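You operate a simulated robot arm through the tools that you are given. There is no shell and no other tool. Be economical: measure what you need, move in short steps, check, and stop when the job is done.

You are at the controls of a simulated robot arm. One attempt, no reset.

JOB
Push the outer flap of the red-dot carton shut.

Only the result counts: the job must be done as asked and must still hold three seconds after the hand-in. Knocking over, shifting, dropping, spilling or breaking anything else fails it.

ROBOT AND FRAMES
A 7-joint arm with a two-finger parallel gripper on a trunk, on a base that drives. Base frame: it is fixed to the floor where the robot stands at the start and does not move with it; the origin is under the middle of the robot, x ahead of it, y to its left, z up. Units: m, rad, N and s.
With the tool pointing down near the work surface it reaches from about 0.1 to 0.88 m from the robot's upright axis, wherever it stands. Its first joint turns from -2.007 to 2.007 rad. Places, roughly: outer flap of the red-dot carton [0.8, -0.1, 0.7]. Payload 3.91 kg.
The TCP is the grasp point between the finger pads, 0.03 m short of the fingertips. In the tool frame z runs along the fingers and y along their closing line. Largest opening 0.11 m; finger width 0.02, thickness 0.01; the body of the gripper, 0.048 by 0.112 m, starts 0.055 m behind the TCP.
Orientation is that of the tool frame in the base frame, as a unit quaternion [x, y, z, w]. With the fingers straight down and closing along the base's y, the tool's x points along the base's -x, its y along +y and its z along -z.

CONTROLS
- The arm moves only by the tool arm_command. Its argument "commands" is a list of rows, each an object of numbers (a shift or turn left out is 0, a gripper value left out holds the last): "rx", "ry", "rz": the turn, a rotation vector about the tool's x, y, z in rad; "dx", "dy", "dz": the shift along the tool's x, y, z in m; "claw": the closure, from 0 (fully open) to 1 (shut). In form: [{"rx": .., "ry": .., "rz": .., "dx": .., "dy": .., "dz": .., "claw": ..}, ...]. A call has 1 to 10 rows; each row is the pose to reach, as a shift and turn from the pose commanded when the call began, along the tool's axes at that moment. Rows are played at 5 a second. More than 0.05 m and 0.15 rad between two rows, or a gripper value outside its range, and nothing of the call is played. Where a pose cannot be reached the arm comes as near as it can. A force on the tool above 40 N (or 10 N above the force at the start of the call, whichever is more), or a blocked arm, ends the call early, and 0.2 s more pass. Each finger travels about 0.153 m/s and halts on what it meets, pressing with about 43 N; the grip force reading is that of the motor and also rises with nothing between the fingers. The clock runs only during rows and for 0.2 s after the last one: add rows that repeat a pose to give the fingers time. The reply holds the time, the measured pose of the TCP, the force on the tool along the base axes, the opening and the grip force, in the units named above and with some noise, with the torque about the TCP (base axes, N m) and any sound that the robot's microphone picked up.
- Cameras (640 x 400 px; columns grow to the right, rows downward): "scene" is now at [0.2171, 0.1601, 1.3115]; the picture's right is [-0.52, -0.86, 0.00], its down [-0.51, 0.31, -0.81] and it looks along [0.69, -0.42, -0.59] (base axes); focal length 265 px, centre (320, 200). "wrist" rides on the gripper at [0.072, 0.017, -0.103] in the tool frame; the picture's right is [-0.23, 0.97, 0.00], its down [-0.76, -0.18, -0.62] and it looks along [-0.61, -0.14, 0.78] (tool axes); focal length 222 px, centre (320, 200). There is no depth. A picture from a camera that has moved, and an enlarged one, comes with that camera's place and axes in the base frame and with its lens.
- snapshot(camera): a new picture of that camera. No time passes.
- lift_body(by): slides the trunk up (or, below 0, down) by that many m; the arm and the scene camera ride with it, the base frame stays. It gives what a move gives, with no picture.
- roll_base(legs): drives the robot by 1 to 6 legs, each [ahead, left, turn to the left] in m, m and rad, along the robot's own axes; the way and the turn of a leg run together, so that a leg with both is an arc; at most 1.5 m and 3.142 rad a leg. The arm and the cameras ride along, it lands a little off, and it stops where it bumps. It gives what a move gives.
- turn_head(pan, tilt): turns the head with the scene camera to pan (to the left, within 1.396 rad either way) and tilt (down, from -0.506 to 1.204), counted from straight ahead of the robot. It gives what a move gives.
- enlarge(camera, box): a new picture of the part [left, top, right, bottom] of that camera's present view, enlarged. No time passes.
- finish_job(): hands the job in; it is judged then, once.

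Go step by step. Nothing tells you exact positions but the pictures and the camera data: compare them with the known pose of the tool, close in by small moves and look again before you grip or let go. The budget is 120 turns and 90 pictures, counting those below and the enlarged ones. Unless the task says otherwise, let go and move clear before handing in, and close with one line.

The tools are called after "Emit:" as name(argument=value, ...) on one line, values as JSON. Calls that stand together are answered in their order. arm_command: Moves the arm, as the interface text tells. Its arguments: {"type":"object","properties":{"commands":{"type":"array"}},"required":["commands"]} The other tools are called the same way: lift_body (by) slides the trunk up or down; roll_base (legs) drives the base; turn_head (pan, tilt) turns the head that bears the scene camera; snapshot (camera) takes a picture; enlarge (camera, box) takes an enlarged picture of a part of a camera's view; finish_job () hands the job in.

At the start:

```text
time: 0.0
tool_pos: [0.6139, -0.2593, 1.1143]
tcp_rot: [0.0, 1.0, 0.0, 0.0]
contact_force: [0.7, 0.3, 0.7]
ft_torque: [0.02, 0.01, 0.0]
finger_gap: 0.1097
grip_force: 0.0
trunk travel left (down, up): [-0.65, 0.34]
robot x, y, heading: [-0.0006, 0.0006, 0.002]
head pan, tilt: [-0.545, 0.632]
```

scene: 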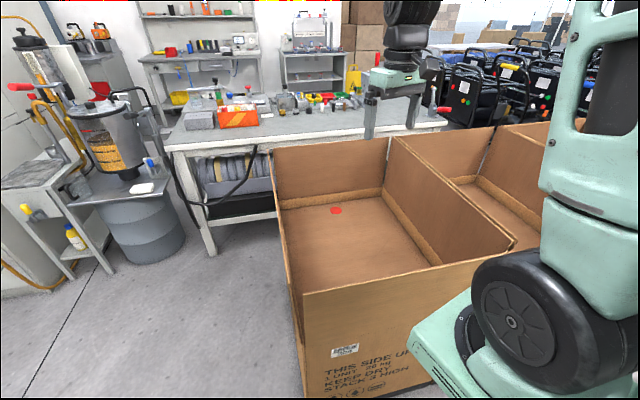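
wrist: 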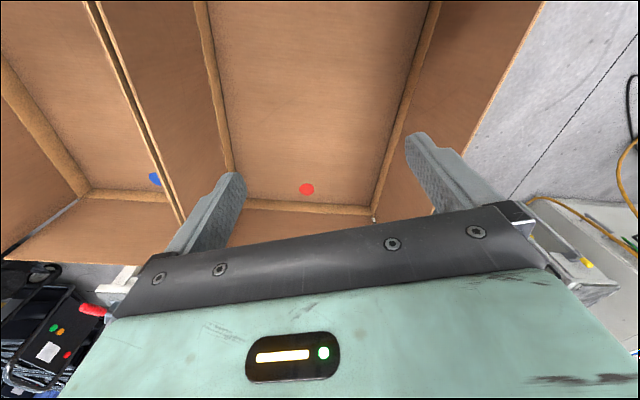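

I see two open cartons side by side, the red-dot one on the left, with its outer flap probably the upright left side near y≈-0.1. I'll look closer before moving.

Emit:
enlarge(camera="scene", box=[240, 100, 560, 400])

Emit:
enlarge(camera="wrist", box=[160, 0, 580, 240])

Emit:
turn_head(pan=-0.3, tilt=0.9)

Emit:
snapshot(camera="scene")

```text
1.33 times, centred on (400, 250) of scene
camera zoom: at [0.2171, 0.1601, 1.3115], right [-0.52, -0.86, 0.0], down [-0.51, 0.31, -0.81], along [0.69, -0.42, -0.59], focal length 353 px, centre (213, 133)
```

zoom: 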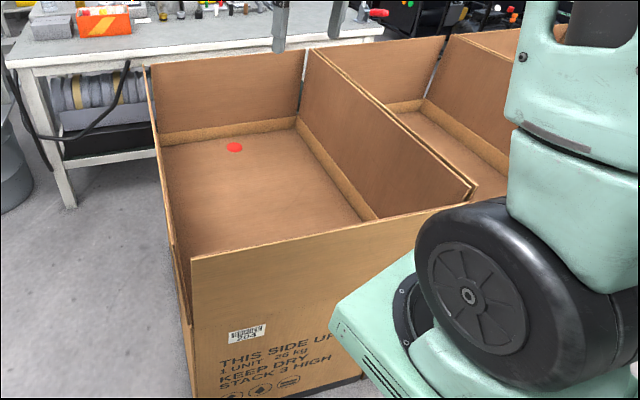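

```text
1.52 times, centred on (370, 120) of wrist
camera zoom: at [0.5428, -0.242, 1.2172], right [0.23, 0.97, 0.0], down [0.76, -0.18, 0.62], along [0.61, -0.14, -0.78], focal length 338 px, centre (244, 322)
```

zoom: 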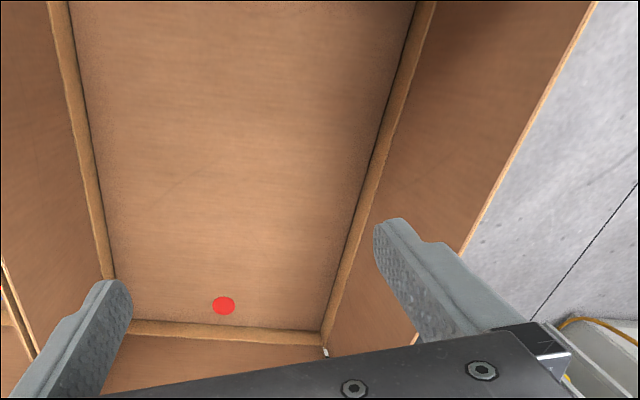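

```text
time: 0.8
tool_pos: [0.6139, -0.2597, 1.1155]
tcp_rot: [0.0, 1.0, 0.0, 0.0]
contact_force: [-0.1, 0.1, 0.9]
ft_torque: [-0.03, -0.05, 0.02]
finger_gap: 0.1101
grip_force: 0.0
trunk travel left (down, up): [-0.65, 0.34]
robot x, y, heading: [-0.0001, -0.0029, -0.003]
head pan, tilt: [-0.3, 0.901]
```

```text
85 pictures are left
camera scene: at [0.2144, 0.183, 1.2895], right [-0.3, -0.96, 0.0], down [-0.75, 0.23, -0.62], along [0.59, -0.18, -0.78], focal length 265 px, centre (320, 200)
```

scene: 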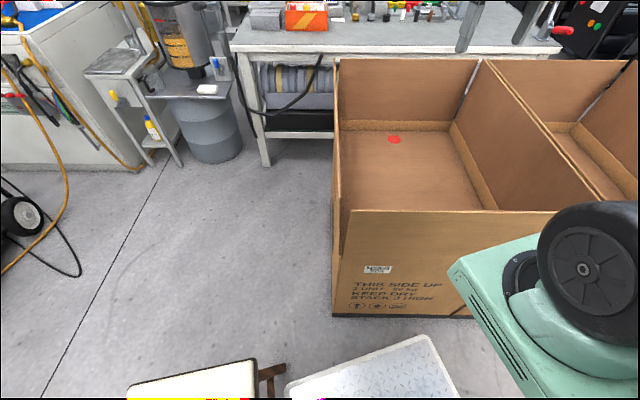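

The carton is turned about -0.29 rad. Its left (outer) flap stands upright along the line from about (0.51, 0.02) to (1.17, -0.16), with its top at z≈0.83 and its hinge presumably near 0.56. I'll move high up to the outside of that flap with the claw shut.

Emit:
arm_command(commands=[{"dx": -0.023, "dy": 0.036, "rz": 0.036, "claw": 1}, {"dx": -0.046, "dy": 0.072, "rz": 0.072, "claw": 1}, {"dx": -0.069, "dy": 0.108, "rz": 0.108, "claw": 1}, {"dx": -0.092, "dy": 0.144, "rz": 0.144, "claw": 1}, {"dx": -0.115, "dy": 0.18, "rz": 0.18, "claw": 1}, {"dx": -0.138, "dy": 0.216, "rz": 0.216, "claw": 1}, {"dx": -0.161, "dy": 0.252, "rz": 0.252, "claw": 1}, {"dx": -0.184, "dy": 0.288, "rz": 0.288, "claw": 1}, {"dx": -0.184, "dy": 0.31, "rz": 0.29, "claw": 1}, {"dx": -0.184, "dy": 0.31, "rz": 0.29, "claw": 1}])

Emit:
snapshot(camera="scene")

Emit:
snapshot(camera="wrist")

```text
time: 3.0
tool_pos: [0.7972, 0.0507, 1.1163]
tcp_rot: [0.144, 0.99, 0.0, 0.0]
contact_force: [1.2, 0.1, 0.1]
ft_torque: [0.01, 0.01, 0.01]
finger_gap: 0.0
grip_force: 37.2
trunk travel left (down, up): [-0.65, 0.34]
robot x, y, heading: [-0.0034, -0.0001, -0.002]
head pan, tilt: [-0.3, 0.901]
```

```text
84 pictures are left
camera scene: at [0.2144, 0.183, 1.2894], right [-0.3, -0.96, 0.0], down [-0.75, 0.23, -0.62], along [0.59, -0.18, -0.78], focal length 265 px, centre (320, 200)
```

scene: 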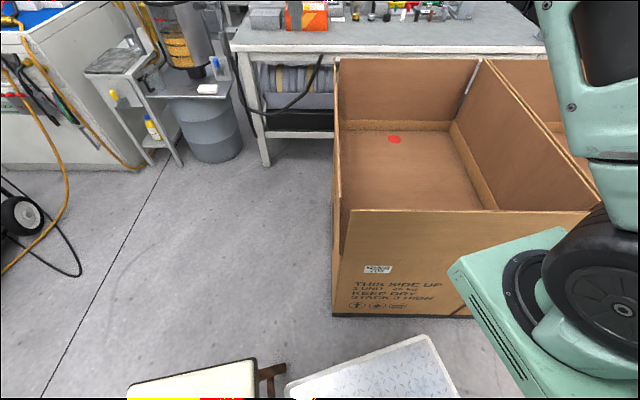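

```text
83 pictures are left
camera wrist: at [0.7344, 0.0879, 1.2172], right [0.5, 0.87, 0.0], down [0.68, -0.39, 0.62], along [0.54, -0.31, -0.78], focal length 222 px, centre (320, 200)
```

wrist: 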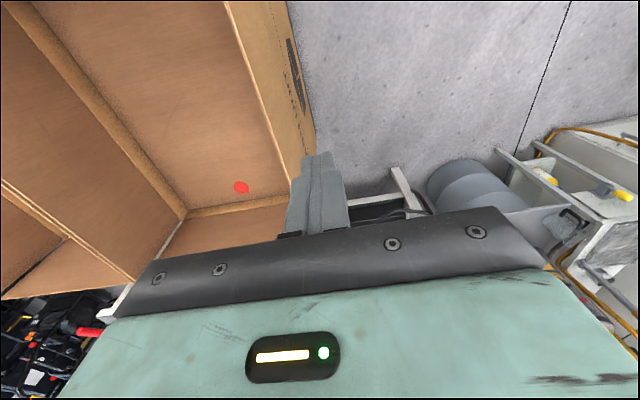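

The red dot triangulates to z≈0.56. The flap's top edge is at z≈0.83, and I'm about 0.10 m outside it. I'll go down beside the flap until the fingertip is near z≈0.77.

Emit:
arm_command(commands=[{"dz": 0.045}, {"dz": 0.09}, {"dz": 0.135}, {"dz": 0.18}, {"dz": 0.225}, {"dz": 0.27}, {"dz": 0.312}, {"dz": 0.312}])

Emit:
snapshot(camera="scene")

Emit:
snapshot(camera="wrist")

```text
time: 4.8
tool_pos: [0.7967, 0.0483, 0.8023]
tcp_rot: [0.144, 0.99, 0.0, 0.001]
contact_force: [-0.2, -0.3, 0.6]
ft_torque: [0.01, -0.04, 0.02]
finger_gap: 0.0
grip_force: 38.2
trunk travel left (down, up): [-0.65, 0.34]
robot x, y, heading: [-0.002, 0.0026, -0.002]
head pan, tilt: [-0.3, 0.901]
```

```text
82 pictures are left
camera scene: at [0.2143, 0.183, 1.2894], right [-0.3, -0.96, 0.0], down [-0.75, 0.23, -0.62], along [0.59, -0.18, -0.78], focal length 265 px, centre (320, 200)
```

scene: 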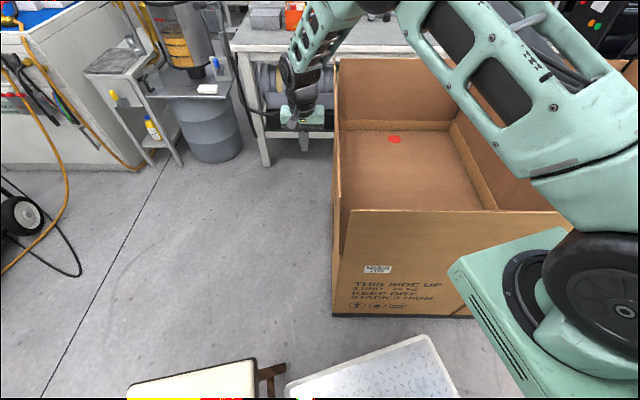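

```text
81 pictures are left
camera wrist: at [0.7338, 0.087, 0.9052], right [0.5, 0.87, 0.0], down [0.68, -0.39, 0.62], along [0.54, -0.31, -0.78], focal length 222 px, centre (320, 200)
```

wrist: 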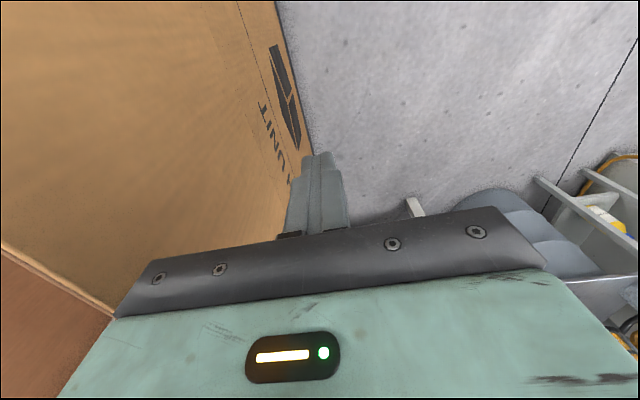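

The finger is beside the flap's outer face, clear of everything. I'll ease in towards the carton to find contact.

Emit:
arm_command(commands=[{"dy": -0.02}, {"dy": -0.04}, {"dy": -0.055}, {"dy": -0.07}, {"dy": -0.08}, {"dy": -0.09}, {"dy": -0.1}, {"dy": -0.11}])

Emit:
snapshot(camera="scene")

Emit:
snapshot(camera="wrist")

```text
time: 6.6
tool_pos: [0.7655, -0.0557, 0.8033]
tcp_rot: [0.144, 0.99, 0.0, 0.0]
contact_force: [-0.1, 0.2, 1.2]
ft_torque: [0.02, 0.02, 0.03]
finger_gap: 0.0
grip_force: 37.2
trunk travel left (down, up): [-0.65, 0.34]
robot x, y, heading: [0.0016, 0.002, 0.004]
head pan, tilt: [-0.3, 0.901]
```

```text
80 pictures are left
camera scene: at [0.2144, 0.1831, 1.2894], right [-0.3, -0.96, 0.0], down [-0.75, 0.23, -0.62], along [0.59, -0.18, -0.78], focal length 265 px, centre (320, 200)
```

scene: 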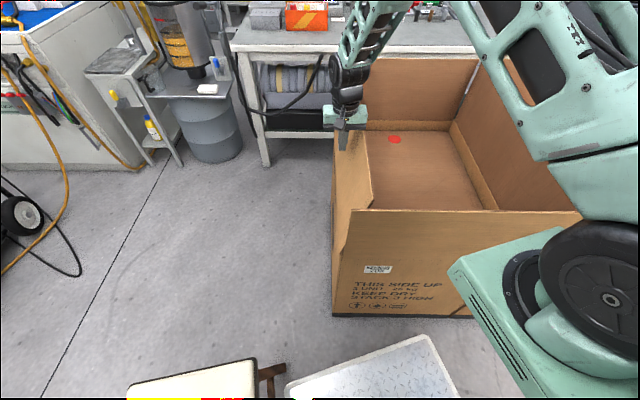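

```text
79 pictures are left
camera wrist: at [0.7034, -0.0176, 0.9056], right [0.5, 0.87, 0.0], down [0.68, -0.39, 0.62], along [0.54, -0.31, -0.78], focal length 222 px, centre (320, 200)
```

wrist: 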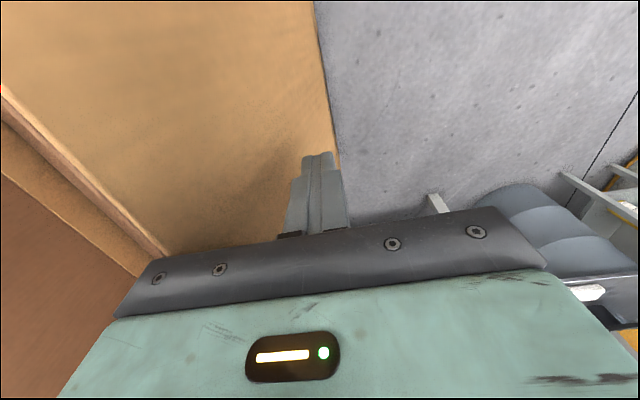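

The flap yields easily and is tilting inward with almost no force. I'll keep pushing along an inward and downward arc.

Emit:
arm_command(commands=[{"dy": -0.02, "dz": 0.005}, {"dy": -0.04, "dz": 0.013}, {"dy": -0.058, "dz": 0.024}, {"dy": -0.075, "dz": 0.036}, {"dy": -0.09, "dz": 0.048}, {"dy": -0.102, "dz": 0.058}, {"dy": -0.102, "dz": 0.058}])

Emit:
snapshot(camera="scene")

Emit:
snapshot(camera="wrist")

```text
time: 8.2
tool_pos: [0.7377, -0.1525, 0.7442]
tcp_rot: [0.144, 0.99, 0.0, 0.0]
contact_force: [0.0, -0.6, -0.1]
ft_torque: [0.0, -0.01, 0.0]
finger_gap: 0.0
grip_force: 37.4
trunk travel left (down, up): [-0.65, 0.34]
robot x, y, heading: [-0.0015, 0.0029, -0.002]
head pan, tilt: [-0.3, 0.901]
```

```text
78 pictures are left
camera scene: at [0.2144, 0.1831, 1.2894], right [-0.3, -0.96, 0.0], down [-0.75, 0.23, -0.62], along [0.59, -0.18, -0.78], focal length 265 px, centre (320, 200)
```

scene: 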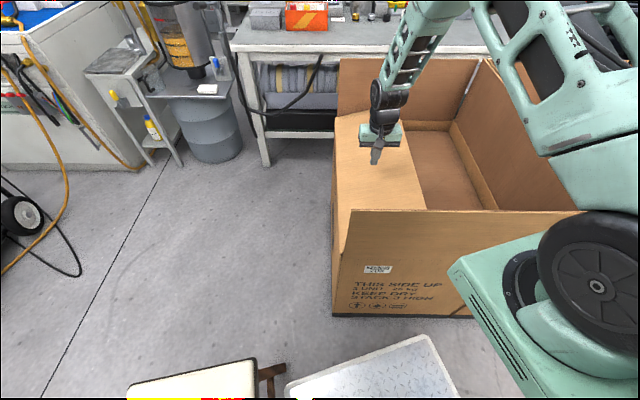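

```text
77 pictures are left
camera wrist: at [0.6745, -0.1154, 0.8469], right [0.5, 0.87, 0.0], down [0.68, -0.39, 0.62], along [0.54, -0.31, -0.78], focal length 222 px, centre (320, 200)
```

wrist: 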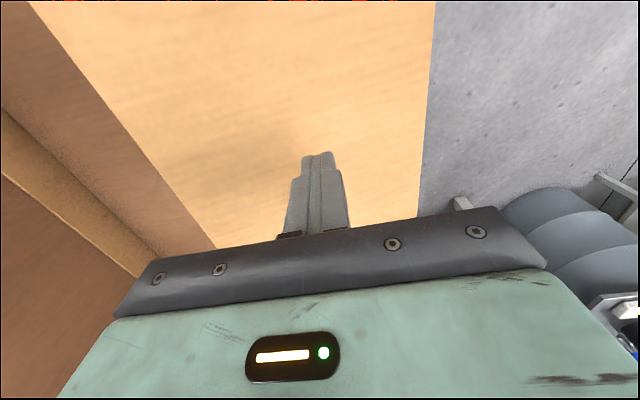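

The flap is folded about halfway or more, and nothing else has moved. I'll continue the arc down towards flat.

Emit:
arm_command(commands=[{"dy": -0.018, "dz": 0.02}, {"dy": -0.033, "dz": 0.042}, {"dy": -0.045, "dz": 0.065}, {"dy": -0.053, "dz": 0.085}, {"dy": -0.056, "dz": 0.1}, {"dy": -0.056, "dz": 0.11}, {"dy": -0.056, "dz": 0.11}])

Emit:
snapshot(camera="scene")

Emit:
snapshot(camera="wrist")

```text
time: 9.6
tool_pos: [0.7222, -0.206, 0.6442]
tcp_rot: [0.144, 0.99, 0.0, 0.001]
contact_force: [-12.6, 2.7, 33.0]
ft_torque: [0.11, 0.44, 0.04]
finger_gap: 0.0
grip_force: 37.8
trunk travel left (down, up): [-0.65, 0.34]
robot x, y, heading: [-0.0016, -0.0017, -0.0]
head pan, tilt: [-0.3, 0.901]
stopped in row 6: the force on the tool passed its limit (the readings are from after the stop); the commanded pose is now the measured one
```

```text
76 pictures are left
camera scene: at [0.2126, 0.1835, 1.2902], right [-0.3, -0.96, 0.0], down [-0.75, 0.23, -0.62], along [0.59, -0.18, -0.78], focal length 265 px, centre (320, 200)
```

scene: 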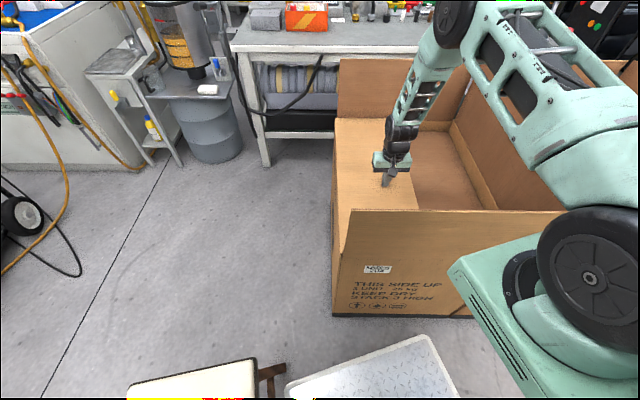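

```text
75 pictures are left
camera wrist: at [0.659, -0.1682, 0.7461], right [0.5, 0.87, 0.0], down [0.68, -0.39, 0.62], along [0.54, -0.31, -0.78], focal length 222 px, centre (320, 200)
```

wrist: 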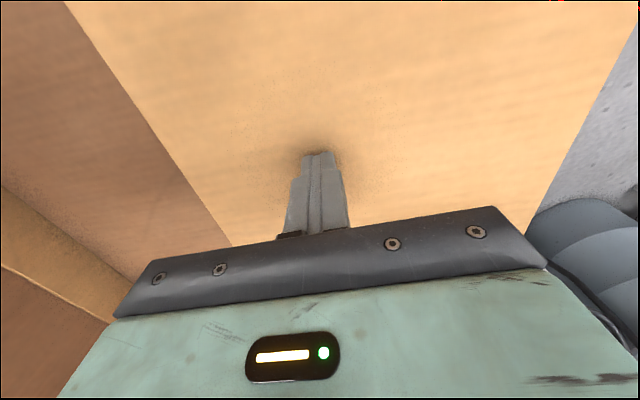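

The arm stopped at 33 N with the tip at z≈0.614, so the flap is either flat on its stop or close to it. I'll back up slowly to see whether it stays down.

Emit:
arm_command(commands=[{"dz": -0.01}, {"dz": -0.02}, {"dz": -0.05}, {"dz": -0.05}])

Emit:
snapshot(camera="wrist")

Emit:
enlarge(camera="scene", box=[300, 50, 500, 250])

```text
time: 10.6
tool_pos: [0.7244, -0.2058, 0.691]
tcp_rot: [0.144, 0.99, 0.0, 0.0]
contact_force: [-0.5, -0.1, 0.1]
ft_torque: [0.02, -0.01, 0.0]
finger_gap: 0.0
grip_force: 38.1
trunk travel left (down, up): [-0.65, 0.34]
robot x, y, heading: [0.0027, 0.0002, 0.0]
head pan, tilt: [-0.3, 0.901]
```

```text
74 pictures are left
camera wrist: at [0.6602, -0.1686, 0.7935], right [0.5, 0.87, 0.0], down [0.68, -0.39, 0.62], along [0.54, -0.31, -0.78], focal length 222 px, centre (320, 200)
```

wrist: 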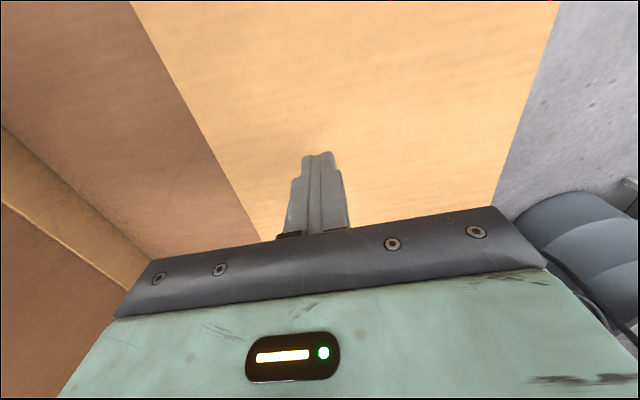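

```text
2.00 times, centred on (400, 150) of scene
camera zoom: at [0.2145, 0.183, 1.2894], right [-0.3, -0.96, 0.0], down [-0.75, 0.23, -0.62], along [0.59, -0.18, -0.78], focal length 530 px, centre (160, 300)
```

zoom: 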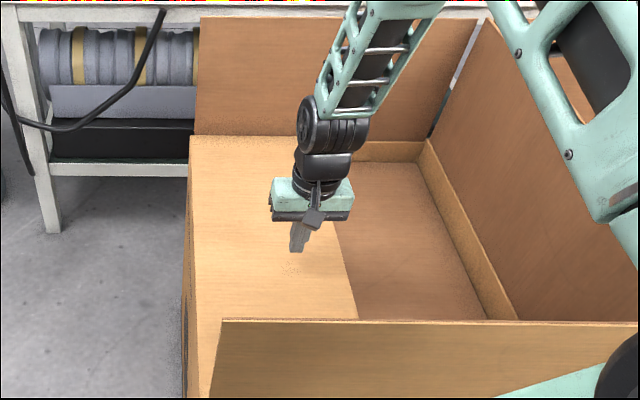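

The flap stays down with zero force, and it triangulates as flat at z≈0.61 along both edges. I'll retreat straight up and check it again.

Emit:
arm_command(commands=[{"dz": -0.045}, {"dz": -0.09}, {"dz": -0.135}, {"dz": -0.18}, {"dz": -0.225}, {"dz": -0.27}, {"dz": -0.315}, {"dz": -0.36}, {"dz": -0.4}, {"dz": -0.4}])

Emit:
enlarge(camera="scene", box=[310, 50, 510, 250])

Emit:
snapshot(camera="wrist")

Emit:
snapshot(camera="scene")

```text
time: 12.8
tool_pos: [0.7227, -0.2061, 1.0909]
tcp_rot: [0.145, 0.989, 0.0, 0.0]
contact_force: [-1.2, 0.6, -0.5]
ft_torque: [-0.01, -0.01, -0.02]
finger_gap: 0.0
grip_force: 37.7
trunk travel left (down, up): [-0.65, 0.34]
robot x, y, heading: [0.0013, 0.0023, -0.0]
head pan, tilt: [-0.3, 0.901]
```

```text
2.00 times, centred on (410, 150) of scene
camera zoom: at [0.2144, 0.183, 1.2894], right [-0.3, -0.96, 0.0], down [-0.75, 0.23, -0.62], along [0.59, -0.18, -0.78], focal length 530 px, centre (140, 300)
```

zoom: 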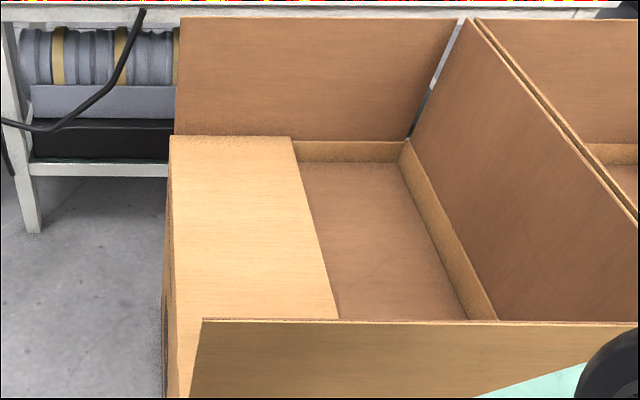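

```text
71 pictures are left
camera wrist: at [0.6594, -0.169, 1.1936], right [0.5, 0.87, 0.0], down [0.68, -0.39, 0.62], along [0.54, -0.31, -0.78], focal length 222 px, centre (320, 200)
```

wrist: 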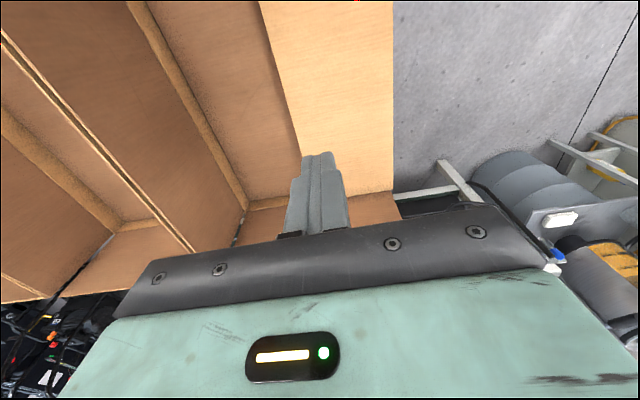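

```text
70 pictures are left
camera scene: at [0.2144, 0.183, 1.2894], right [-0.3, -0.96, 0.0], down [-0.75, 0.23, -0.62], along [0.59, -0.18, -0.78], focal length 265 px, centre (320, 200)
```

scene: 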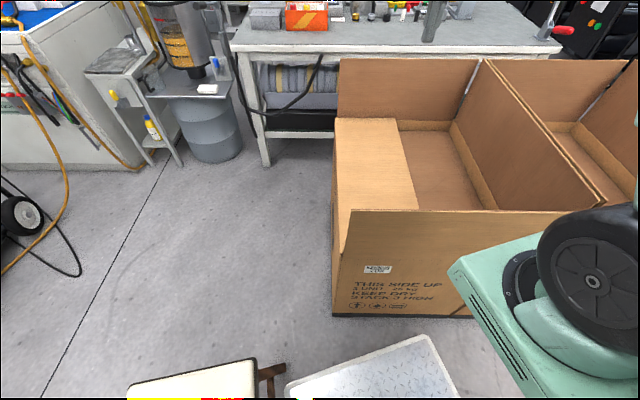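

The outer flap lies flat, level with the tops of the inner edge strips, and has stayed there since I let go. The carton and the other flaps are where they started, and the arm is clear, so I'm handing in.

Emit:
finish_job()

```text
The job is handed in.
```

I pushed the outer flap of the red-dot carton shut: it lies flat and was holding by itself when I handed in, and nothing else looked moved in the last pictures.
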